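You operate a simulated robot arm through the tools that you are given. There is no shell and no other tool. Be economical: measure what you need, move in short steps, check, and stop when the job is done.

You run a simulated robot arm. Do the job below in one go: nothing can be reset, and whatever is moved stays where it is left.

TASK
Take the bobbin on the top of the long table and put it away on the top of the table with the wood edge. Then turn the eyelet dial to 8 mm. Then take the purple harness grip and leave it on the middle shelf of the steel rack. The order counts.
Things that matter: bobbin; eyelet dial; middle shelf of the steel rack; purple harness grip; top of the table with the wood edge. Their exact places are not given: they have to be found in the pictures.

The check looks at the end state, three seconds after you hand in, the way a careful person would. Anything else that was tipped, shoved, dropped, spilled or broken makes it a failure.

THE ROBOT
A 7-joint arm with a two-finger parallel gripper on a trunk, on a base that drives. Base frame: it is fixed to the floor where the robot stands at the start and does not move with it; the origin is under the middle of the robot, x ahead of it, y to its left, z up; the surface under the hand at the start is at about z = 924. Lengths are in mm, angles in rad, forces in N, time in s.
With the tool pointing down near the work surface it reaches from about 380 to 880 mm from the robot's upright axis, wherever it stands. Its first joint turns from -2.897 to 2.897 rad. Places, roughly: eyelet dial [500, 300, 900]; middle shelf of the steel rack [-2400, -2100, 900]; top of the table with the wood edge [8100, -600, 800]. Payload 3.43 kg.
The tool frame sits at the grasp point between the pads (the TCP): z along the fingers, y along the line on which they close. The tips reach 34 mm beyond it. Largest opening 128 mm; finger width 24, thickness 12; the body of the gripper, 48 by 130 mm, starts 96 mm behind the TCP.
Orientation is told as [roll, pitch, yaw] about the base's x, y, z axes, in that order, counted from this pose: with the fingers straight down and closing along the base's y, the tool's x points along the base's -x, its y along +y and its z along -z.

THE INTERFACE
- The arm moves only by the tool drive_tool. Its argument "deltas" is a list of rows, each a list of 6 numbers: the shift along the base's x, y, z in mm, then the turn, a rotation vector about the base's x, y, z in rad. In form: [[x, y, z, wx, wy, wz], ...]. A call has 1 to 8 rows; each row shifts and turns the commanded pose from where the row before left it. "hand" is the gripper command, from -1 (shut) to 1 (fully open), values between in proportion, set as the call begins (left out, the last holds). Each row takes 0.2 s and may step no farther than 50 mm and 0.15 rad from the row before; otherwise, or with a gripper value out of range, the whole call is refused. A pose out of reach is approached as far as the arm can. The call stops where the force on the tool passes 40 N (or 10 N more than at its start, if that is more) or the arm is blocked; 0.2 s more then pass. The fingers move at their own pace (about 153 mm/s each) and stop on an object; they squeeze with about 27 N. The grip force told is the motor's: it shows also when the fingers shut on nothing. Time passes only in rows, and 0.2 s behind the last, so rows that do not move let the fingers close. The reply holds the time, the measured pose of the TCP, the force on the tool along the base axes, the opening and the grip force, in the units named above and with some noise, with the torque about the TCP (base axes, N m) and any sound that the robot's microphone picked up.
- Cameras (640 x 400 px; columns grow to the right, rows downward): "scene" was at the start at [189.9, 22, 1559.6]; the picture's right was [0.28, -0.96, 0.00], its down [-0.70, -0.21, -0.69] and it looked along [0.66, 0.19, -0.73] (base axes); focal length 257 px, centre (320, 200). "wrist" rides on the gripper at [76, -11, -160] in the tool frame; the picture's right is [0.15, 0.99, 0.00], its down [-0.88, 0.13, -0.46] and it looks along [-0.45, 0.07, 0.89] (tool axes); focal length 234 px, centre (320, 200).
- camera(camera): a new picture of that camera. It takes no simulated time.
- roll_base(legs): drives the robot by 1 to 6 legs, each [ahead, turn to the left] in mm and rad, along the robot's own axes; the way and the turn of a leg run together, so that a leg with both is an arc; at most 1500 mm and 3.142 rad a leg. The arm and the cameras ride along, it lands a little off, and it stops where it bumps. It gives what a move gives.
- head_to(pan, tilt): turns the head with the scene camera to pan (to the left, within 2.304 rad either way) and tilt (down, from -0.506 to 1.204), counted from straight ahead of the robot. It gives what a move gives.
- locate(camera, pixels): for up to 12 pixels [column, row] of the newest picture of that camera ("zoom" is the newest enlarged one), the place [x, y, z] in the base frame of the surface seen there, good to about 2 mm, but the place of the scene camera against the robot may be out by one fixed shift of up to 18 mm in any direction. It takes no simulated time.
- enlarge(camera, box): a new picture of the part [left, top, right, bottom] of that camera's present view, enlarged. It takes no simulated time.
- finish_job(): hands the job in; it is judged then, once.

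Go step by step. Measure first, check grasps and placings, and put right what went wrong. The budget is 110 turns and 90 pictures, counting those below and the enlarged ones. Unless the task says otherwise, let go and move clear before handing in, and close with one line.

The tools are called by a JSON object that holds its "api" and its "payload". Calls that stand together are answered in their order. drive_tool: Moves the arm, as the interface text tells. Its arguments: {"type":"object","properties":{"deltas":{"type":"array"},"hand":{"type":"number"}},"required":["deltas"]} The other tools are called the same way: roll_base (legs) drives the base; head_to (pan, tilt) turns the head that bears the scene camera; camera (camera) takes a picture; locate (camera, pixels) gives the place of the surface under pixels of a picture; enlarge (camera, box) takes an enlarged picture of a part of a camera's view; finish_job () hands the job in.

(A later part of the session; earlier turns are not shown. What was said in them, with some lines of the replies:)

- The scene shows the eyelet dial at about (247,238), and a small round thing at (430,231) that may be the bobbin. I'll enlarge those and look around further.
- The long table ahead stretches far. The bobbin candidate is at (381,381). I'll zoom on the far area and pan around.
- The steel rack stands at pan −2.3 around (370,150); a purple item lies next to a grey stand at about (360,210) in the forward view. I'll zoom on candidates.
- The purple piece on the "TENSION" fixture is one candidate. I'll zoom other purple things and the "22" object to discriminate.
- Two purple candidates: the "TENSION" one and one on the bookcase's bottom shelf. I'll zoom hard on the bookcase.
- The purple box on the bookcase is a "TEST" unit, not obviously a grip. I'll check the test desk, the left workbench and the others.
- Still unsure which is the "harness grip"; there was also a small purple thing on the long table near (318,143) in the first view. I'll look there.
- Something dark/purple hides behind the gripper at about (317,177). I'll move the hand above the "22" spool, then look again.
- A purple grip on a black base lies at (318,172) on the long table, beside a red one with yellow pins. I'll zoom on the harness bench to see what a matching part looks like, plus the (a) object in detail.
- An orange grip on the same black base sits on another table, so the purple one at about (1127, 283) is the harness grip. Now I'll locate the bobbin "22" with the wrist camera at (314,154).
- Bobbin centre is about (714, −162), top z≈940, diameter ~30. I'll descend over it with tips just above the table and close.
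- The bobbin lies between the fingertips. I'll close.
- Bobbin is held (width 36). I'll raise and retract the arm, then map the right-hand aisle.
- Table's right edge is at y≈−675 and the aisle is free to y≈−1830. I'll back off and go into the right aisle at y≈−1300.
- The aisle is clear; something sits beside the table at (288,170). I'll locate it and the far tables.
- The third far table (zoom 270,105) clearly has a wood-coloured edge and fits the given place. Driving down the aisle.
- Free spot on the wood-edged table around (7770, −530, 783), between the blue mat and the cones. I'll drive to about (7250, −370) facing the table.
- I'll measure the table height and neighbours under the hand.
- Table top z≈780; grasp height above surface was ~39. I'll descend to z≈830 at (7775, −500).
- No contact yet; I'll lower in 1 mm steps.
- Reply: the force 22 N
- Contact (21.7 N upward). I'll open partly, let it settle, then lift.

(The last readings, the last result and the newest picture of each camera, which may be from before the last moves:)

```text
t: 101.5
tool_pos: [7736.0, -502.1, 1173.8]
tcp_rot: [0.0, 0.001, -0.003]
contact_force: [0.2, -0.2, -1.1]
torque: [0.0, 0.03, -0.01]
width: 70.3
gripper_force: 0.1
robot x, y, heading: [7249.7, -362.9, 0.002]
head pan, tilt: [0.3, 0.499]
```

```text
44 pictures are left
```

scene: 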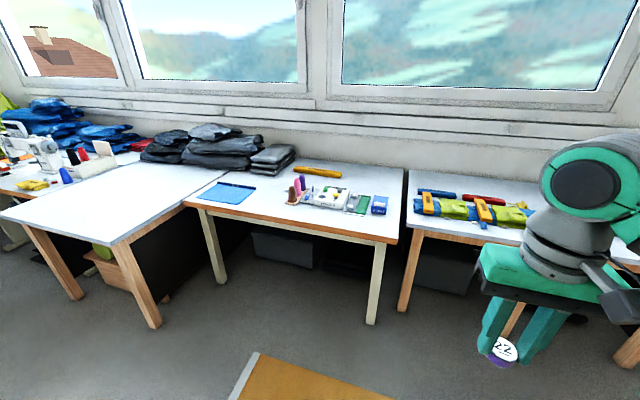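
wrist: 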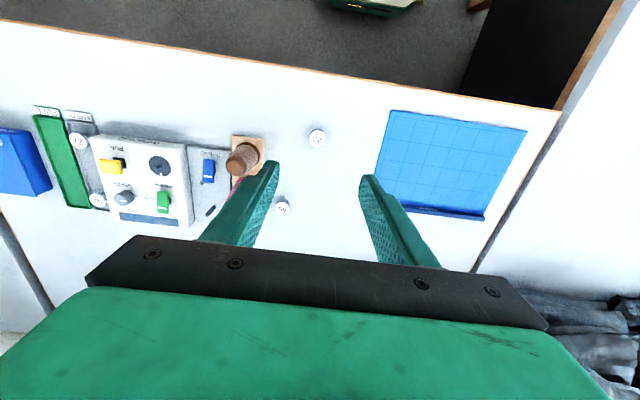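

Bobbin stands alone at (317,137) on the wood-edged table. Now back the way I came, in reverse, to the start area.

{"api": "roll_base", "payload": {"legs": [[0, 0.785], [-1312, 0], [0, -0.785]]}}

{"api": "roll_base", "payload": {"legs": [[-1500, 0], [-1500, 0], [-1500, 0], [-1500, 0], [-820, 0]]}}

```text
t: 112.7
tool_pos: [6805.3, -1431.6, 1172.1]
tcp_rot: [0.001, 0.0, -0.012]
contact_force: [0.1, -0.2, 0.7]
torque: [-0.01, -0.02, 0.01]
width: 70.5
gripper_force: 0.0
robot x, y, heading: [6320.6, -1287.4, -0.006]
head pan, tilt: [0.3, 0.499]
```

```text
t: 145.1
tool_pos: [-4.2, -1401.5, 1173.4]
tcp_rot: [0.001, 0.001, 0.0]
contact_force: [-0.4, 0.9, 0.3]
torque: [0.0, -0.02, -0.01]
width: 69.8
gripper_force: 0.1
robot x, y, heading: [-489.8, -1267.9, 0.003]
head pan, tilt: [0.3, 0.499]
```

Back at (−490,−1268). I'll turn left, advance to y≈0 and look at the left aisle.

{"api": "roll_base", "payload": {"legs": [[0, 1.568], [1270, 0]]}}

{"api": "head_to", "payload": {"pan": -0.6, "tilt": 0.5}}

{"api": "camera", "payload": {"camera": "scene"}}

```text
t: 155.8
tool_pos: [-380.1, 485.0, 1175.1]
tcp_rot: [0.001, 0.001, 1.584]
contact_force: [0.0, 0.3, -0.4]
torque: [0.02, -0.02, 0.01]
width: 70.3
gripper_force: 0.0
robot x, y, heading: [-505.8, -1.9, 1.59]
head pan, tilt: [0.3, 0.499]
```

```text
t: 157.0
tool_pos: [-380.3, 486.8, 1173.1]
tcp_rot: [0.0, -0.002, 1.586]
contact_force: [-0.1, -0.3, -0.2]
torque: [0.01, -0.01, 0.0]
width: 70.2
gripper_force: 0.0
robot x, y, heading: [-506.7, -0.7, 1.587]
head pan, tilt: [-0.6, 0.499]
```

```text
43 pictures are left
```

scene: 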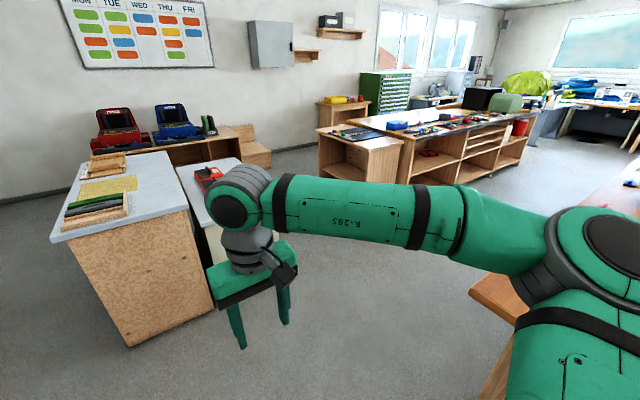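

{"api": "locate", "payload": {"camera": "scene", "pixels": [[133, 345], [213, 312], [362, 180], [345, 170], [478, 290], [530, 180], [330, 165], [400, 182], [225, 165], [610, 210]]}}

```text
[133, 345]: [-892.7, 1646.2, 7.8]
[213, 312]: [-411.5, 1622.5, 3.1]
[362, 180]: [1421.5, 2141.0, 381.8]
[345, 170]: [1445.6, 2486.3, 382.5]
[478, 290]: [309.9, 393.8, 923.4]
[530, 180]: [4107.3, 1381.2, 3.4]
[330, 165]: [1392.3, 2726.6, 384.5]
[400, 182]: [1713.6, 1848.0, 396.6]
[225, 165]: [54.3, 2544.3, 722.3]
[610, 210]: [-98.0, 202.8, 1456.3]
```

The aisle is wide (table edge y≈394, workbench front y≈1400+). I'll go to about (800, 880) facing the table; both the dial and grip are in reach there.

{"api": "roll_base", "payload": {"legs": [[880, 0], [0, -1.587], [1300, 0], [0, -1.571]]}}

{"api": "head_to", "payload": {"pan": -0.3, "tilt": 0.8}}

{"api": "camera", "payload": {"camera": "scene"}}

{"api": "camera", "payload": {"camera": "wrist"}}

```text
t: 176.6
tool_pos: [664.2, 387.8, 1173.0]
tcp_rot: [0.001, -0.002, -1.567]
contact_force: [1.2, -0.7, 0.1]
torque: [0.0, 0.02, 0.0]
width: 70.2
gripper_force: 0.0
robot x, y, heading: [802.0, 875.0, -1.564]
head pan, tilt: [-0.6, 0.499]
```

```text
t: 177.4
tool_pos: [664.3, 388.1, 1172.4]
tcp_rot: [0.001, -0.002, -1.568]
contact_force: [0.5, 0.3, -0.3]
torque: [-0.01, -0.02, 0.0]
width: 70.3
gripper_force: 0.1
robot x, y, heading: [797.2, 875.3, -1.57]
head pan, tilt: [-0.3, 0.799]
```

```text
42 pictures are left
```

scene: 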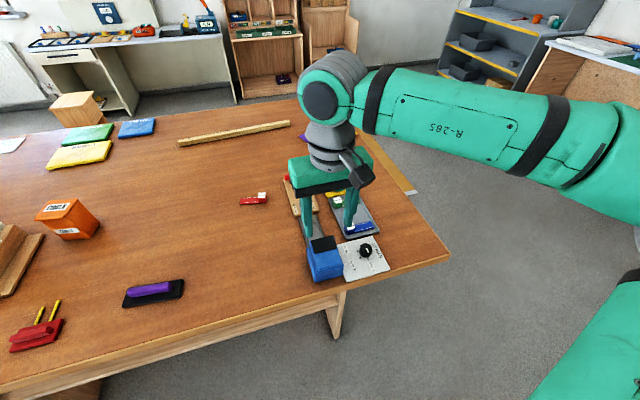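

```text
41 pictures are left
```

wrist: 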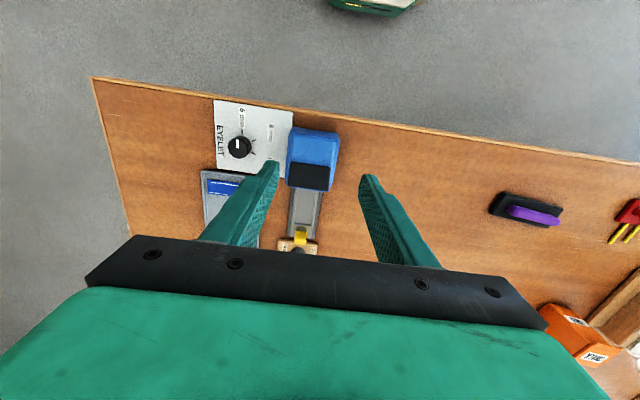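

The dial is at wrist (240,147), grip at (530,210). Enlarge the dial.

{"api": "enlarge", "payload": {"camera": "wrist", "box": [200, 90, 312, 190]}}

{"api": "enlarge", "payload": {"camera": "scene", "box": [300, 220, 412, 290]}}

```text
4.00 times, centred on (256, 140) of wrist
```

zoom: 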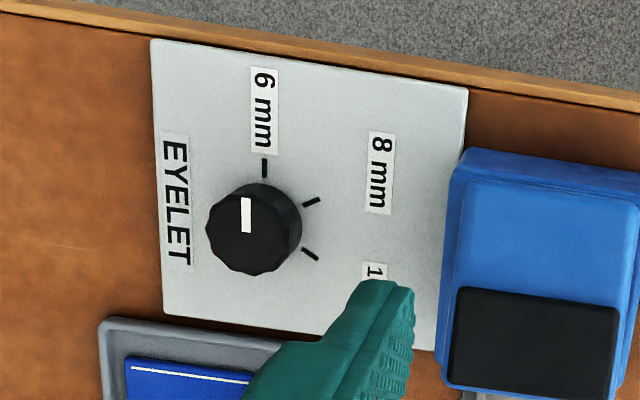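

```text
5.71 times, centred on (356, 255) of scene
```

zoom: 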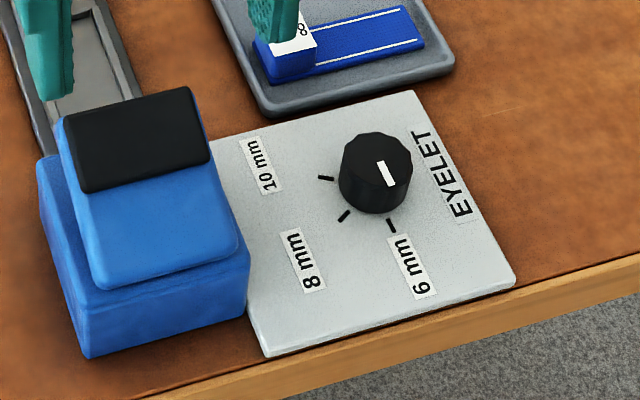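

Pointer is at 6 mm. I'll locate the tick marks, knob and plate corners.

{"api": "locate", "payload": {"camera": "zoom", "pixels": [[391, 224], [344, 216], [326, 178], [386, 174], [382, 163], [391, 185], [375, 205], [340, 180], [413, 160], [302, 260], [412, 268], [262, 166]]}}

{"api": "locate", "payload": {"camera": "wrist", "pixels": [[266, 132], [278, 140.5], [277.5, 153.5], [261.5, 140], [261.5, 147], [240, 147], [228, 155], [232, 159], [252, 150], [252, 143], [290, 190], [316, 145]]}}

```text
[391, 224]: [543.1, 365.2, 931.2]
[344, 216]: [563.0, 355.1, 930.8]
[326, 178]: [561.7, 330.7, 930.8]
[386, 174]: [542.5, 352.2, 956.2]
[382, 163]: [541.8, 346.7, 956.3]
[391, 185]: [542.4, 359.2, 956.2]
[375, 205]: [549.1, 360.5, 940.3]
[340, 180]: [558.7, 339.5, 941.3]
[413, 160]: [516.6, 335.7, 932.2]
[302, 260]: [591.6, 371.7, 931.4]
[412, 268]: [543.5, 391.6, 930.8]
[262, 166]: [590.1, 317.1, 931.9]
```

```text
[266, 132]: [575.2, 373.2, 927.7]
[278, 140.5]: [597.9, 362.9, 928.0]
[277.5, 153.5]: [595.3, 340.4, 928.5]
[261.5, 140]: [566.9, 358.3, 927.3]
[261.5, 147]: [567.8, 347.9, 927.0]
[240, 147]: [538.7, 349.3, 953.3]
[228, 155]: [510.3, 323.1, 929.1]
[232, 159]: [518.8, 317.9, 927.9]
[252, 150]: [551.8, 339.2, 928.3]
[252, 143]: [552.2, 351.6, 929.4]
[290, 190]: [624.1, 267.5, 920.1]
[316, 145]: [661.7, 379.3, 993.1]
```

I'll re-locate with correct wrist pixels for ticks and knob.

{"api": "locate", "payload": {"camera": "wrist", "pixels": [[242, 132], [253.8, 140.5], [253.5, 153.5], [238, 141], [238, 147], [238.5, 136.5], [229, 147], [248.5, 147], [239, 156]]}}

```text
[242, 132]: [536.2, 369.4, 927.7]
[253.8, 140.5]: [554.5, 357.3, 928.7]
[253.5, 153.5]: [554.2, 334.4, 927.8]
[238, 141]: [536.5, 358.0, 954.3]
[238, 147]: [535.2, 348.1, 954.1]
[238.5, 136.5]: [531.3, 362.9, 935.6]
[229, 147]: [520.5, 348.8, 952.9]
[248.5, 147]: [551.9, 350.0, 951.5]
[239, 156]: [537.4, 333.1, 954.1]
```

Dial centre is about (536, 346.5), top z≈954; ticks 6/8/10 at 0°/60°/120° clockwise from +y. I'll pre-rotate +0.5 rad and move above the knob with the hand partly open.

{"api": "drive_tool", "payload": {"deltas": [[-32, -10, -18, 0, 0, 0.125], [-32, -10, -18, 0, 0, 0.125], [-32, -10, -18, 0, 0, 0.125], [-32, -11.5, -18, 0, 0, 0.125], [0, 0, -45, 0, 0, 0], [0, 0, -35, 0, 0, 0]], "hand": -0.15}}

{"api": "camera", "payload": {"camera": "wrist"}}

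```text
t: 178.8
tool_pos: [552.9, 353.3, 1029.4]
tcp_rot: [0.001, -0.001, -1.129]
contact_force: [0.6, -0.5, 0.0]
torque: [-0.03, 0.03, -0.01]
width: 54.5
gripper_force: 0.0
out of reach, approached as far as the arm can: row 4
robot x, y, heading: [798.4, 875.1, -1.565]
head pan, tilt: [-0.3, 0.799]
```

```text
38 pictures are left
```

wrist: 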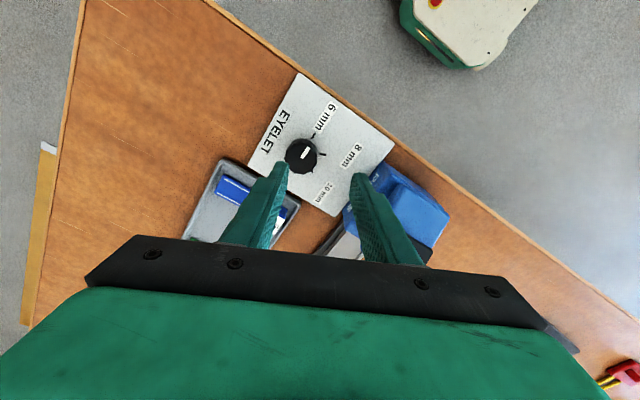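

A wrist-joint limit showed up; I'll back the yaw off by −0.2 and correct position, staying high.

{"api": "drive_tool", "payload": {"deltas": [[-8, -3, 10, 0, 0, -0.12], [-9, -4, 0, 0, 0, -0.12], [0, 0, 0, 0, 0, 0]]}}

```text
t: 179.6
tool_pos: [535.2, 345.5, 1041.0]
tcp_rot: [0.0, -0.003, -1.371]
contact_force: [-0.8, -0.6, -0.1]
torque: [-0.01, -0.03, -0.02]
width: 54.4
gripper_force: 0.1
robot x, y, heading: [795.4, 875.3, -1.565]
head pan, tilt: [-0.3, 0.799]
```

{"api": "drive_tool", "payload": {"deltas": [[0.5, 0.5, -35, 0, 0, 0], [0, 0, -25, 0, 0, 0]]}}

{"api": "camera", "payload": {"camera": "wrist"}}

{"api": "enlarge", "payload": {"camera": "wrist", "box": [230, 110, 410, 220]}}

```text
t: 180.2
tool_pos: [536.0, 344.8, 981.0]
tcp_rot: [-0.001, -0.002, -1.37]
contact_force: [-0.2, 0.8, -0.2]
torque: [-0.01, -0.03, 0.01]
width: 54.7
gripper_force: 0.0
robot x, y, heading: [794.3, 875.7, -1.564]
head pan, tilt: [-0.3, 0.799]
```

```text
37 pictures are left
```

wrist: 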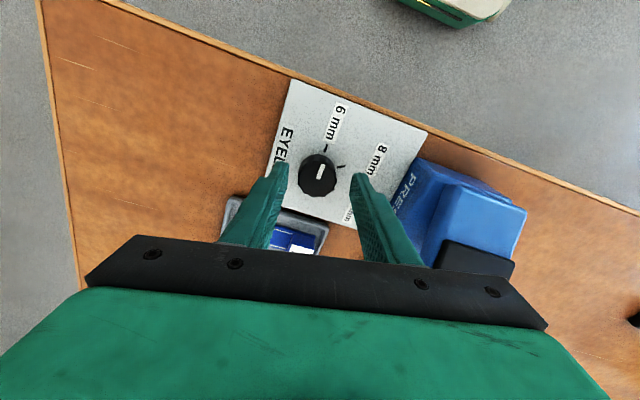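

```text
3.56 times, centred on (320, 165) of wrist
```

zoom: 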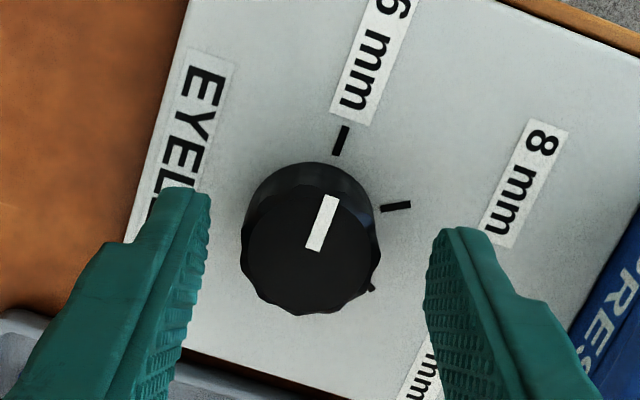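

The knob lies centred between the fingers. Lower 14 mm and close.

{"api": "drive_tool", "payload": {"deltas": [[0, 1, -14, 0, 0, 0]]}}

{"api": "drive_tool", "payload": {"deltas": [[0, 0, 0, 0, 0, 0], [0, 0, 0, 0, 0, 0]], "hand": -1}}

```text
t: 180.6
tool_pos: [536.3, 346.6, 965.4]
tcp_rot: [-0.001, -0.001, -1.371]
contact_force: [-0.3, 0.0, -0.8]
torque: [-0.03, -0.02, 0.02]
width: 54.5
gripper_force: 0.1
robot x, y, heading: [799.5, 876.1, -1.562]
head pan, tilt: [-0.3, 0.799]
```

```text
t: 181.2
tool_pos: [533.9, 345.9, 965.8]
tcp_rot: [-0.005, -0.001, -1.373]
contact_force: [-22.7, -3.0, -4.9]
torque: [-0.58, 0.34, -0.09]
width: 32.8
gripper_force: 44.8
robot x, y, heading: [798.8, 876.0, -1.561]
head pan, tilt: [-0.3, 0.799]
```

Gripped (width 32.8) with some sideways load; knob is slightly to −x. I'll relieve by −2.5 mm, then turn −1.05 rad.

{"api": "drive_tool", "payload": {"deltas": [[-2.5, -0.5, 0, 0, 0, 0], [0, 0, 0, 0, 0, 0]]}}

```text
t: 181.8
tool_pos: [533.6, 345.4, 965.8]
tcp_rot: [0.0, 0.0, -1.369]
contact_force: [-13.3, 0.8, -0.3]
torque: [0.07, 0.46, -0.04]
width: 32.7
gripper_force: 44.5
robot x, y, heading: [800.3, 874.2, -1.563]
head pan, tilt: [-0.3, 0.799]
```

{"api": "drive_tool", "payload": {"deltas": [[-2.5, 0, 0, 0, 0, -0.12], [0, 0, 0, 0, 0, -0.13], [0, 0, 0, 0, 0, -0.13]]}}

{"api": "enlarge", "payload": {"camera": "wrist", "box": [230, 110, 410, 220]}}

```text
t: 182.6
tool_pos: [534.2, 346.2, 966.9]
tcp_rot: [0.002, -0.001, -1.749]
contact_force: [21.6, 4.9, 2.5]
torque: [0.14, -0.36, 0.04]
width: 32.9
gripper_force: 45.3
robot x, y, heading: [796.4, 872.2, -1.57]
head pan, tilt: [-0.3, 0.799]
```

```text
3.56 times, centred on (320, 165) of wrist
```

zoom: 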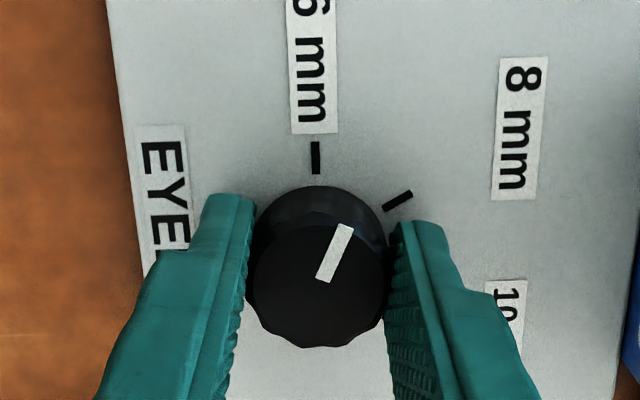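

The knob turns with the hand (pointer left the 6 tick). Continue by −0.67 to a total of ~1.05.

{"api": "drive_tool", "payload": {"deltas": [[1.5, 0, 0, 0, 0, -0.135], [0, 0, 0, 0, 0, -0.135], [0, 0, 0, 0, 0, -0.135], [0, 0, 0, 0, 0, -0.135], [0, 0, 0, 0, 0, -0.13]]}}

{"api": "enlarge", "payload": {"camera": "wrist", "box": [230, 110, 410, 220]}}

```text
t: 183.7
tool_pos: [535.2, 345.3, 966.9]
tcp_rot: [0.002, 0.003, -2.361]
contact_force: [7.3, -0.3, 2.7]
torque: [0.19, 0.77, 0.01]
width: 32.9
gripper_force: 44.7
robot x, y, heading: [798.0, 876.7, -1.567]
head pan, tilt: [-0.3, 0.799]
stopped in row 5: the force on the tool passed its limit at 41 N (the readings are from after the stop); the commanded pose is now the measured one
```

```text
3.56 times, centred on (320, 165) of wrist
```

zoom: 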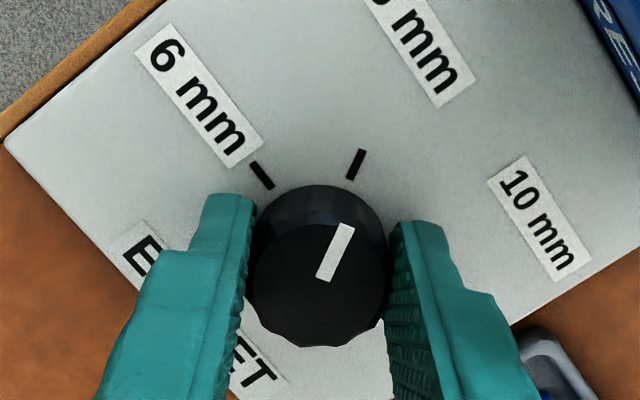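

Rotation so far 0.99; a small −0.055 left.

{"api": "drive_tool", "payload": {"deltas": [[0, 0, 0, 0, 0, -0.03], [0, 0, 0, 0, 0, -0.025], [0, 0, 0, 0, 0, 0]]}}

{"api": "drive_tool", "payload": {"deltas": [[0, 0, 0, 0, 0, 0], [0, 0, 0, 0, 0, 0]], "hand": -0.15}}

{"api": "drive_tool", "payload": {"deltas": [[0, 0, 40, 0, 0, 0], [0, 0, 50, 0, 0, 0], [0, 0, 50, 0, 0, 0], [0, 0, 50, 0, 0, 0], [30, 0, 0, 0, 0, 0.14], [30, 0, 0, 0, 0, 0.14], [30, 0, 0, 0, 0, 0.14], [30, 0, 0, 0, 0, 0.14]]}}

{"api": "camera", "payload": {"camera": "wrist"}}

{"api": "enlarge", "payload": {"camera": "scene", "box": [300, 220, 412, 290]}}

```text
t: 184.5
tool_pos: [535.3, 345.4, 965.2]
tcp_rot: [0.004, 0.002, -2.417]
contact_force: [12.4, -3.7, 1.9]
torque: [0.4, 0.08, 0.02]
width: 32.6
gripper_force: 45.0
robot x, y, heading: [799.1, 871.9, -1.564]
head pan, tilt: [-0.3, 0.799]
```

```text
t: 185.1
tool_pos: [534.2, 346.6, 966.9]
tcp_rot: [0.004, 0.0, -2.417]
contact_force: [-0.1, -0.3, -0.1]
torque: [-0.01, 0.0, 0.0]
width: 54.3
gripper_force: 0.0
robot x, y, heading: [795.5, 872.3, -1.565]
head pan, tilt: [-0.3, 0.799]
```

```text
t: 186.9
tool_pos: [655.9, 345.5, 1156.0]
tcp_rot: [0.003, 0.0, -1.856]
contact_force: [0.1, -0.1, 1.0]
torque: [0.0, -0.03, 0.01]
width: 54.5
gripper_force: 0.0
robot x, y, heading: [799.2, 873.8, -1.566]
head pan, tilt: [-0.3, 0.799]
```

```text
33 pictures are left
```

wrist: 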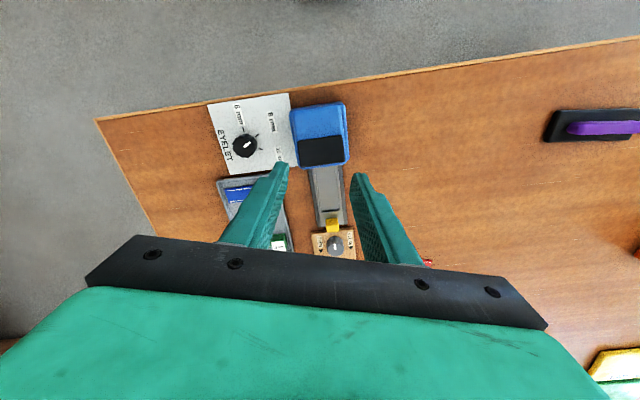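

```text
5.71 times, centred on (356, 255) of scene
```

zoom: 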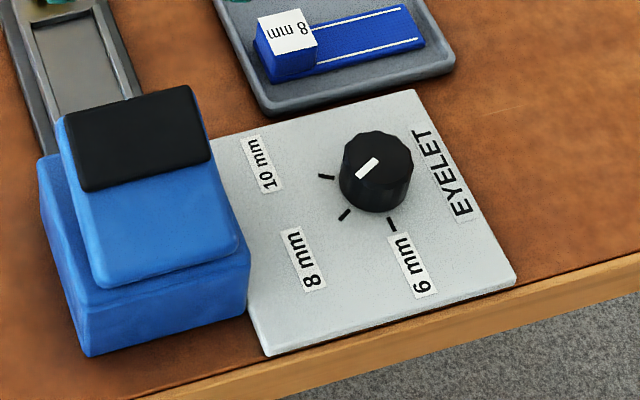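

The pointer now aims at the 8 mm tick; I'll verify numerically, and locate the grip.

{"api": "locate", "payload": {"camera": "zoom", "pixels": [[358, 177], [378, 160], [344, 216], [391, 224], [326, 178]]}}

{"api": "locate", "payload": {"camera": "wrist", "pixels": [[572, 130], [605, 128], [545, 141], [555, 111], [635, 128], [600, 142], [600, 107], [600, 118]]}}

```text
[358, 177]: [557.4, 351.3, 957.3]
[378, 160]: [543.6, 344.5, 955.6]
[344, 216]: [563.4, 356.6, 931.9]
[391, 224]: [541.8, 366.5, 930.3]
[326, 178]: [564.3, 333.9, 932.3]
```

```text
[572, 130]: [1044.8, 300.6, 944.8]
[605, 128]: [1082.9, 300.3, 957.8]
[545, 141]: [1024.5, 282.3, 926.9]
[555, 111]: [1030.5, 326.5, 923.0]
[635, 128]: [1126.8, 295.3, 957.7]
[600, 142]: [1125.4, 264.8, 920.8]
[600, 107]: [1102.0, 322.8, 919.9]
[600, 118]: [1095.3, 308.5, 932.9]
```

Pointer is within ~3° of the 8 mm tick. Now I move above the grip, turning the hand so that the fingers close along y.

{"api": "drive_tool", "payload": {"deltas": [[44, -5, 0, 0, 0, -0.13], [44, -5, 0, 0, 0, -0.13], [44, -5, 0, 0, 0, -0.13], [44, -5, 0, 0, 0, -0.13], [44, -5, 0, 0, 0, -0.13], [44, -5, 0, 0, 0, -0.13], [44, -5, 0, 0, 0, -0.13], [44, -5, 0, 0, 0, -0.13]]}}

{"api": "drive_tool", "payload": {"deltas": [[44, -5, 0, 0, 0, -0.12], [44, -3, 0, 0, 0, -0.12]]}}

{"api": "camera", "payload": {"camera": "wrist"}}

```text
t: 188.7
tool_pos: [1006.3, 304.8, 1155.3]
tcp_rot: [0.005, 0.003, -2.899]
contact_force: [-1.4, 0.6, 0.1]
torque: [0.02, -0.09, -0.01]
width: 54.3
gripper_force: 0.0
robot x, y, heading: [796.3, 874.7, -1.566]
head pan, tilt: [-0.3, 0.799]
```

```text
t: 189.3
tool_pos: [1093.7, 297.4, 1156.1]
tcp_rot: [0.003, 0.001, -3.141]
contact_force: [-0.9, 0.3, 0.0]
torque: [0.06, -0.08, 0.0]
width: 54.4
gripper_force: 0.0
robot x, y, heading: [794.7, 870.4, -1.574]
head pan, tilt: [-0.3, 0.799]
```

```text
31 pictures are left
```

wrist: 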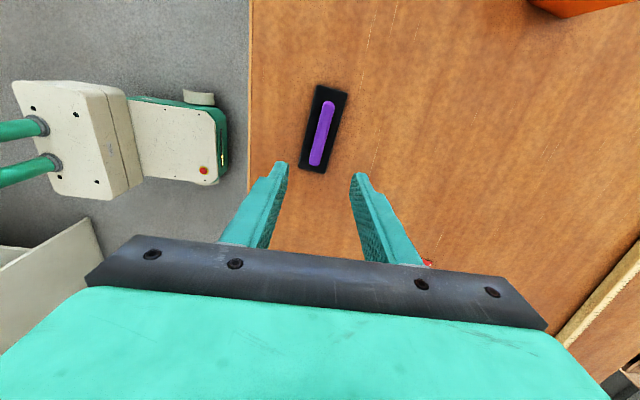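

{"api": "locate", "payload": {"camera": "wrist", "pixels": [[327, 105], [315, 160], [321, 133], [318, 90], [346, 95], [302, 166], [322, 170], [329, 133], [314, 133]]}}

```text
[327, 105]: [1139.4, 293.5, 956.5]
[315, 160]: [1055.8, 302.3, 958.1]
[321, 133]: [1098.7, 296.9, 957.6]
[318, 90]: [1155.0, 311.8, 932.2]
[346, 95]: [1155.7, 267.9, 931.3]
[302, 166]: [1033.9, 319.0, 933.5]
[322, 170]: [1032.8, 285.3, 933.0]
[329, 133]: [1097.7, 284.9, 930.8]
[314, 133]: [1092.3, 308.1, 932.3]
```

Handle runs from (1056,302) to (1139,293), angle −0.105; top z 957, base top 932. I'll align, descend to TCP 969 and close.

{"api": "drive_tool", "payload": {"deltas": [[3, -0.5, -45, 0, 0, -0.105], [0, 0, -45, 0, 0, 0], [0, 0, -45, 0, 0, 0], [0, 0, -35, 0, 0, 0], [0, 0, -16, 0, 0, 0]]}}

{"api": "camera", "payload": {"camera": "wrist"}}

```text
t: 190.5
tool_pos: [1098.9, 296.8, 968.5]
tcp_rot: [0.003, 0.001, 3.043]
contact_force: [0.8, -0.1, 0.8]
torque: [-0.01, 0.0, -0.01]
width: 54.1
gripper_force: 0.0
robot x, y, heading: [796.8, 875.3, -1.56]
head pan, tilt: [-0.3, 0.799]
```

```text
30 pictures are left
```

wrist: 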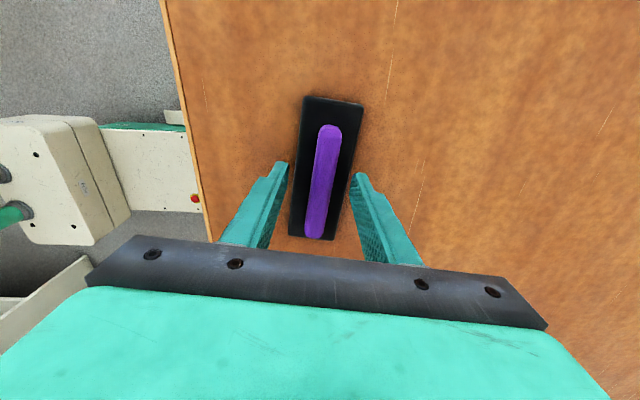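

{"api": "drive_tool", "payload": {"deltas": [[0, 0, 0, 0, 0, 0], [0, 0, 0, 0, 0, 0], [0, 0, 0, 0, 0, 0]], "hand": -1}}

{"api": "drive_tool", "payload": {"deltas": [[0, 0, 30, 0, 0, 0], [0, 0, 45, 0, 0, 0], [0, 0, 45, 0, 0, 0], [0, 0, 45, 0, 0, 0], [0, 0, 45, 0, 0, 0]]}}

{"api": "camera", "payload": {"camera": "wrist"}}

```text
t: 191.3
tool_pos: [1098.5, 298.2, 969.6]
tcp_rot: [0.004, 0.001, 3.042]
contact_force: [-0.8, -0.5, 0.4]
torque: [0.0, -0.03, 0.0]
width: 17.0
gripper_force: 27.4
robot x, y, heading: [798.6, 875.9, -1.566]
head pan, tilt: [-0.3, 0.799]
```

```text
t: 192.5
tool_pos: [1097.2, 297.3, 1180.0]
tcp_rot: [0.001, 0.001, 3.041]
contact_force: [0.2, -0.3, -1.3]
torque: [0.03, -0.01, -0.03]
width: 17.1
gripper_force: 27.4
robot x, y, heading: [795.1, 872.9, -1.567]
head pan, tilt: [-0.3, 0.799]
```

```text
29 pictures are left
```

wrist: 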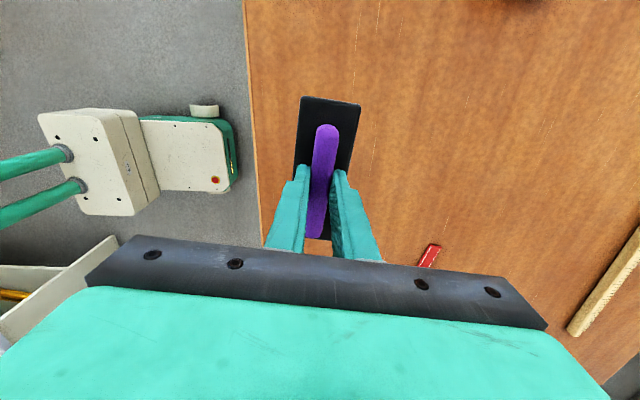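

Grip held (width 17). I'll centre the arm, then drive out and look at the rack.

{"api": "drive_tool", "payload": {"deltas": [[-42, 18, 5, 0, 0, 0], [-42, 18, 5, 0, 0, 0], [-42, 18, 5, 0, 0, 0], [-42, 18, 5, 0, 0, 0], [-42, 18, 5, 0, 0, 0], [-42, 18, 5, 0, 0, 0], [-42, 18, 5, 0, 0, 0]]}}

{"api": "roll_base", "payload": {"legs": [[0, 1.567], [-1300, 0], [0, -1.571], [900, 0]]}}

{"api": "head_to", "payload": {"pan": -0.65, "tilt": 0.4}}

{"api": "camera", "payload": {"camera": "scene"}}

```text
t: 194.1
tool_pos: [802.6, 422.2, 1215.5]
tcp_rot: [0.003, 0.0, 3.045]
contact_force: [0.5, 0.7, -1.6]
torque: [0.03, 0.05, 0.0]
width: 17.3
gripper_force: 27.0
robot x, y, heading: [798.1, 872.8, -1.566]
head pan, tilt: [-0.3, 0.799]
```

```text
t: 213.6
tool_pos: [-481.8, -472.4, 1215.3]
tcp_rot: [0.004, 0.001, 3.044]
contact_force: [-0.1, 0.5, -0.6]
torque: [0.0, 0.01, 0.0]
width: 17.2
gripper_force: 27.0
robot x, y, heading: [-491.3, -16.1, -1.567]
head pan, tilt: [-0.3, 0.799]
```

```text
t: 214.5
tool_pos: [-481.1, -472.0, 1215.6]
tcp_rot: [0.003, -0.001, 3.042]
contact_force: [0.0, -0.1, -1.1]
torque: [0.01, -0.01, -0.02]
width: 17.0
gripper_force: 27.0
robot x, y, heading: [-489.0, -23.1, -1.561]
head pan, tilt: [-0.649, 0.4]
```

```text
28 pictures are left
```

scene: 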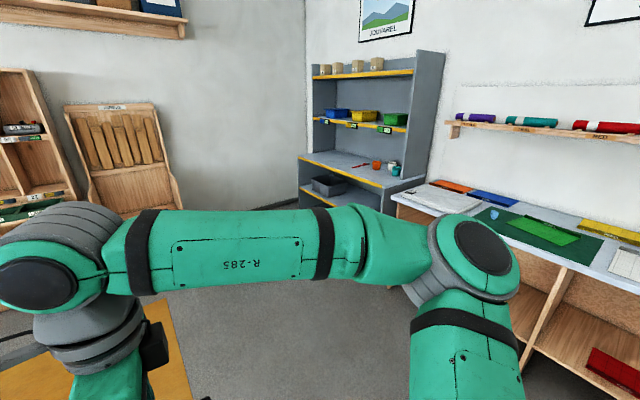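

{"api": "locate", "payload": {"camera": "scene", "pixels": [[302, 158], [382, 186], [340, 172], [350, 163], [312, 80], [315, 122], [405, 130], [392, 195], [520, 250], [125, 218], [183, 205], [300, 200]]}}

{"api": "enlarge", "payload": {"camera": "scene", "box": [290, 40, 460, 210]}}

```text
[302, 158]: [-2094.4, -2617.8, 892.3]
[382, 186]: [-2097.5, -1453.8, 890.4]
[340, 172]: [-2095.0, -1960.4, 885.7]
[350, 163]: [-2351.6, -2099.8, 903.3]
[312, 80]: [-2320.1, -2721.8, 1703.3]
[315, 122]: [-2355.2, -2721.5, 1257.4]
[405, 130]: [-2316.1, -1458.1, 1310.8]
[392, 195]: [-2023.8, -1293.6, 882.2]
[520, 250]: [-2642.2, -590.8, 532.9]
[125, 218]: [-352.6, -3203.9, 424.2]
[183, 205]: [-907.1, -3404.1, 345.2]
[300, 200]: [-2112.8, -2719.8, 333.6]
```

```text
2.35 times, centred on (375, 125) of scene
```

zoom: 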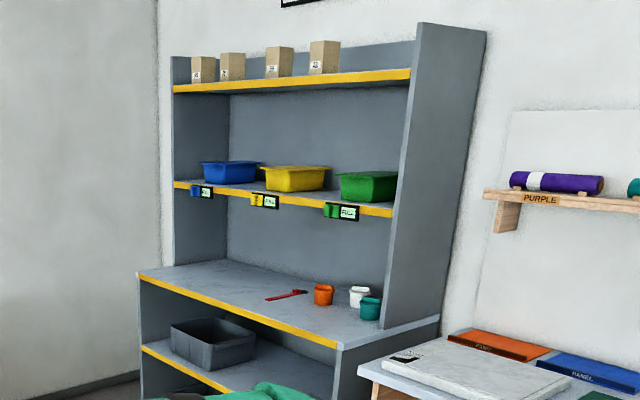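

The rack's counter front edge is x≈−2095, upper shelves set back to x≈−2330, counter top z≈903 with its left part (y≈−2300) free. I'll drive to about (−1400, −2290) facing the rack.

{"api": "roll_base", "payload": {"legs": [[1100, 0], [0, -0.668], [1482, 0], [0, -0.912]]}}

{"api": "head_to", "payload": {"pan": 0.2, "tilt": 0.6}}

{"api": "camera", "payload": {"camera": "scene"}}

```text
t: 231.6
tool_pos: [-1852.7, -2278.9, 1216.1]
tcp_rot: [0.004, 0.001, 1.465]
contact_force: [-0.1, 0.8, 0.3]
torque: [-0.02, -0.04, -0.04]
width: 17.3
gripper_force: 27.1
robot x, y, heading: [-1398.0, -2279.0, 3.136]
head pan, tilt: [-0.649, 0.4]
```

```text
t: 232.8
tool_pos: [-1852.3, -2279.5, 1215.8]
tcp_rot: [0.004, 0.0, 1.467]
contact_force: [-0.5, -0.2, -0.8]
torque: [0.01, -0.01, -0.01]
width: 17.0
gripper_force: 26.7
robot x, y, heading: [-1398.9, -2278.0, 3.135]
head pan, tilt: [0.201, 0.6]
```

```text
26 pictures are left
```

scene: 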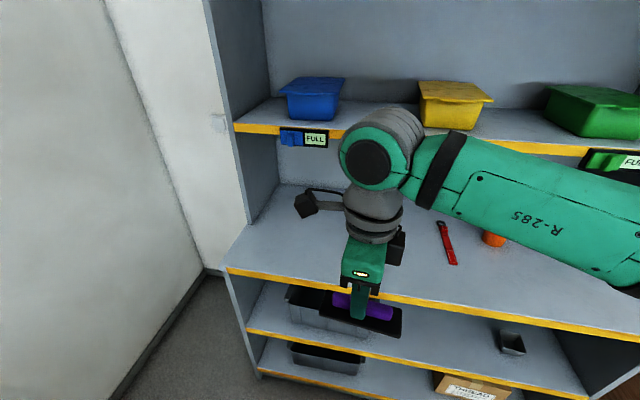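

Counter in front of me is free (the red ruler is off to the right). I'll roll forward 220 and check with the wrist camera.

{"api": "roll_base", "payload": {"legs": [[220, 0.005]]}}

{"api": "camera", "payload": {"camera": "wrist"}}

{"api": "camera", "payload": {"camera": "scene"}}

```text
t: 234.5
tool_pos: [-2072.0, -2280.8, 1215.6]
tcp_rot: [0.004, -0.001, 1.469]
contact_force: [-0.4, 0.0, -0.3]
torque: [-0.03, -0.04, -0.01]
width: 17.4
gripper_force: 27.3
robot x, y, heading: [-1619.8, -2275.2, -3.141]
head pan, tilt: [0.201, 0.6]
```

```text
25 pictures are left
```

wrist: 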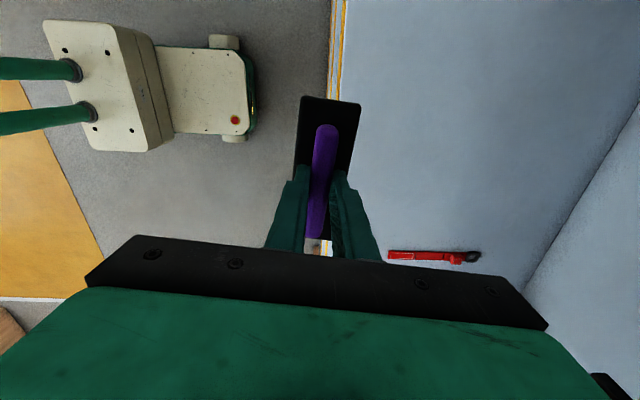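

```text
24 pictures are left
```

scene: 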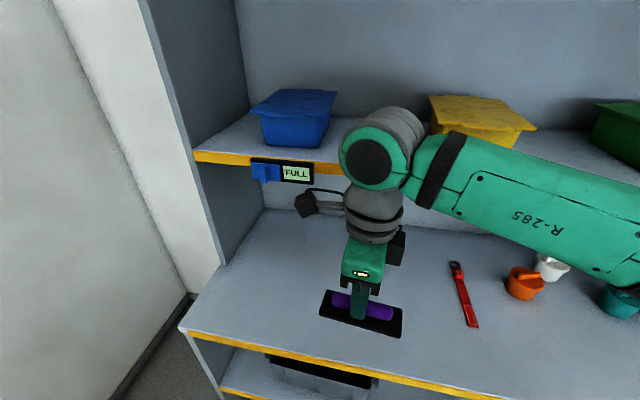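

{"api": "locate", "payload": {"camera": "wrist", "pixels": [[420, 150], [345, 90], [336, 60], [390, 254], [560, 250], [480, 257], [610, 160], [370, 180]]}}

{"api": "locate", "payload": {"camera": "scene", "pixels": [[260, 165], [325, 168], [410, 110], [380, 125], [250, 280], [467, 325]]}}

```text
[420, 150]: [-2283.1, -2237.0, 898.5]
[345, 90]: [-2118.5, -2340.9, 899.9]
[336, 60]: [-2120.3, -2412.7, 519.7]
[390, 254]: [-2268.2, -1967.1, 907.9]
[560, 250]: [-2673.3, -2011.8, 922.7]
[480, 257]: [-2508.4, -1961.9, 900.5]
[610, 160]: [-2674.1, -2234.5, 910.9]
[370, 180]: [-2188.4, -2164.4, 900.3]
```

```text
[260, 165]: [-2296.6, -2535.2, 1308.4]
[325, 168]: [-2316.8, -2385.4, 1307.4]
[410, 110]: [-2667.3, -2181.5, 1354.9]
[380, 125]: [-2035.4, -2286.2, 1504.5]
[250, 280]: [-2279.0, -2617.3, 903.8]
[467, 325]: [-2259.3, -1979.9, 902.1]
```

Counter z≈900, front edge x≈−2110, upper shelf front ≈−2315. I'll extend to x=−2180 and lower to just above the counter.

{"api": "drive_tool", "payload": {"deltas": [[-36, 0, -20, 0, 0, 0.05], [-36, 0, -30, 0, 0, 0.05], [-36, 0, -40, 0, 0, 0], [0, 0, -45, 0, 0, 0], [0, 0, -45, 0, 0, 0], [0, 0, -45, 0, 0, 0], [0, 0, -30, 0, 0, 0]]}}

{"api": "camera", "payload": {"camera": "scene"}}

```text
refused: row 3 steps farther than a row can; nothing moved
```

```text
23 pictures are left
```

scene: 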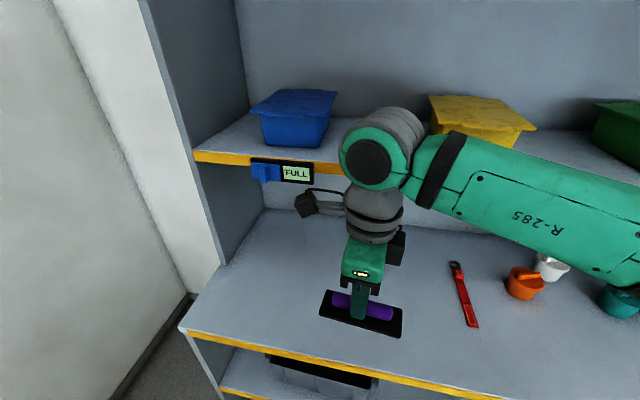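

Refused for step size; same path with shorter rows.

{"api": "drive_tool", "payload": {"deltas": [[-36, 0, -20, 0, 0, 0.05], [-36, 0, -30, 0, 0, 0.05], [-36, 0, -30, 0, 0, 0], [0, 0, -45, 0, 0, 0], [0, 0, -45, 0, 0, 0], [0, 0, -45, 0, 0, 0], [0, 0, -38, 0, 0, 0]]}}

{"api": "camera", "payload": {"camera": "wrist"}}

```text
t: 236.1
tool_pos: [-2181.4, -2280.0, 961.6]
tcp_rot: [0.005, 0.001, 1.57]
contact_force: [0.4, -0.1, -0.1]
torque: [0.02, 0.02, 0.02]
width: 17.3
gripper_force: 27.0
robot x, y, heading: [-1620.9, -2277.3, -3.142]
head pan, tilt: [0.201, 0.6]
```

```text
22 pictures are left
```

wrist: 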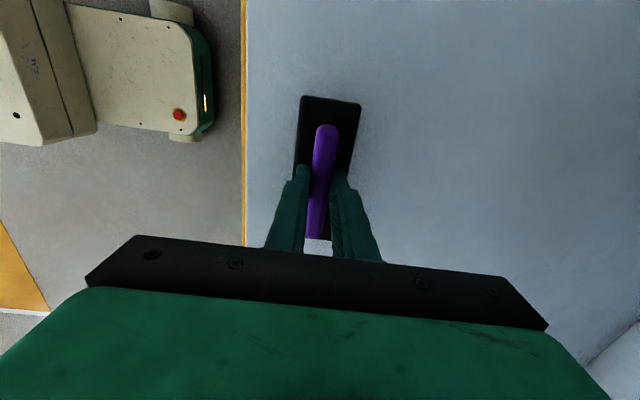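

{"api": "drive_tool", "payload": {"deltas": [[0, 0, -7, 0, 0, 0], [0, 0, -3, 0, 0, 0], [0, 0, -1.5, 0, 0, 0], [0, 0, -1, 0, 0, 0]]}}

```text
t: 237.1
tool_pos: [-2181.0, -2281.0, 950.8]
tcp_rot: [0.003, 0.003, 1.568]
contact_force: [0.3, 0.4, -0.9]
torque: [-0.03, -0.03, 0.02]
width: 17.1
gripper_force: 27.0
robot x, y, heading: [-1621.5, -2277.5, -3.135]
head pan, tilt: [0.201, 0.6]
```

{"api": "drive_tool", "payload": {"deltas": [[0, 0, -1, 0, 0, 0], [0, 0, -1, 0, 0, 0]]}}

```text
t: 237.7
tool_pos: [-2181.0, -2280.1, 948.6]
tcp_rot: [0.003, -0.001, 1.569]
contact_force: [-1.4, 0.6, 10.0]
torque: [0.29, -0.17, 0.03]
width: 17.0
gripper_force: 27.0
robot x, y, heading: [-1622.9, -2275.4, -3.142]
head pan, tilt: [0.201, 0.6]
```

Contact at z 948.6 (10 N). Release and rise.

{"api": "drive_tool", "payload": {"deltas": [[0, 0, 0, 0, 0, 0], [0, 0, 0, 0, 0, 0]], "hand": -0.2}}

{"api": "drive_tool", "payload": {"deltas": [[0, 0, 30, 0, 0, 0], [0, 0, 45, 0, 0, 0], [0, 0, 45, 0, 0, 0], [20, 0, 45, 0, 0, 0], [30, 0, 35, 0, 0, 0], [40, 0, 20, 0, 0, 0]]}}

{"api": "roll_base", "payload": {"legs": [[-300, 0]]}}

{"api": "camera", "payload": {"camera": "scene"}}

```text
t: 238.3
tool_pos: [-2180.1, -2280.1, 948.6]
tcp_rot: [0.003, 0.001, 1.57]
contact_force: [0.7, 0.1, -0.8]
torque: [-0.03, 0.01, -0.02]
width: 51.0
gripper_force: 0.0
robot x, y, heading: [-1616.3, -2274.6, -3.141]
head pan, tilt: [0.201, 0.6]
```

```text
t: 239.7
tool_pos: [-2091.3, -2281.1, 1168.6]
tcp_rot: [0.001, 0.001, 1.571]
contact_force: [-0.2, 0.8, -0.2]
torque: [0.01, 0.0, -0.05]
width: 51.1
gripper_force: 0.1
robot x, y, heading: [-1619.0, -2275.6, -3.143]
head pan, tilt: [0.201, 0.6]
```

```text
t: 241.7
tool_pos: [-1794.0, -2280.6, 1167.0]
tcp_rot: [0.004, 0.001, 1.573]
contact_force: [-0.2, 0.2, 0.7]
torque: [-0.03, 0.01, -0.04]
width: 51.0
gripper_force: 0.0
robot x, y, heading: [-1322.2, -2276.2, -3.14]
head pan, tilt: [0.201, 0.6]
```

```text
21 pictures are left
```

scene: 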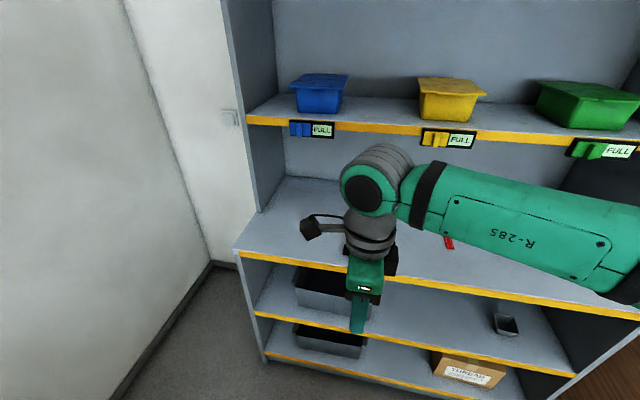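

The hand hides the grip; I'll shift the hand sideways and look.

{"api": "drive_tool", "payload": {"deltas": [[0, 45, 0, 0, 0, 0], [0, 45, 0, 0, 0, 0], [0, 45, 0, 0, 0, 0], [0, 45, 0, 0, 0, 0], [0, 45, 0, 0, 0, 0]]}}

{"api": "enlarge", "payload": {"camera": "scene", "box": [230, 150, 480, 306]}}

```text
t: 242.9
tool_pos: [-1793.2, -2055.5, 1168.6]
tcp_rot: [0.004, -0.001, 1.573]
contact_force: [-0.6, -1.3, 0.3]
torque: [0.07, -0.05, -0.01]
width: 50.9
gripper_force: 0.0
robot x, y, heading: [-1324.2, -2276.1, -3.139]
head pan, tilt: [0.201, 0.6]
```

```text
2.56 times, centred on (355, 228) of scene
```

zoom: 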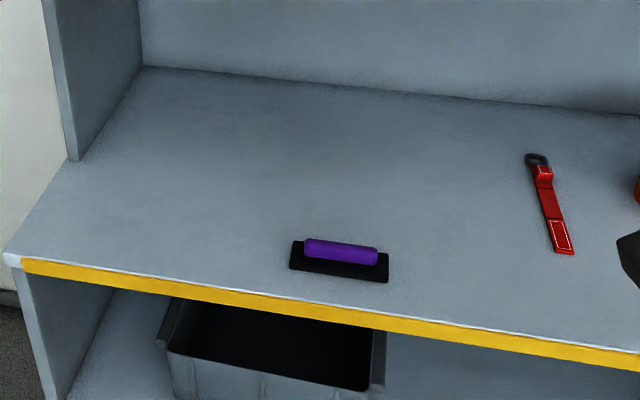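

The grip sits flat on the middle shelf, upright and clear of everything, and the hand is empty and away. Handing in.

{"api": "finish_job", "payload": {}}

```text
The job is handed in.
```

The job is handed in: the bobbin is on the wood-edge table, the eyelet dial points at 8 mm (within about 3° of the tick), and the purple harness grip is on the middle shelf of the steel rack, done in that order.
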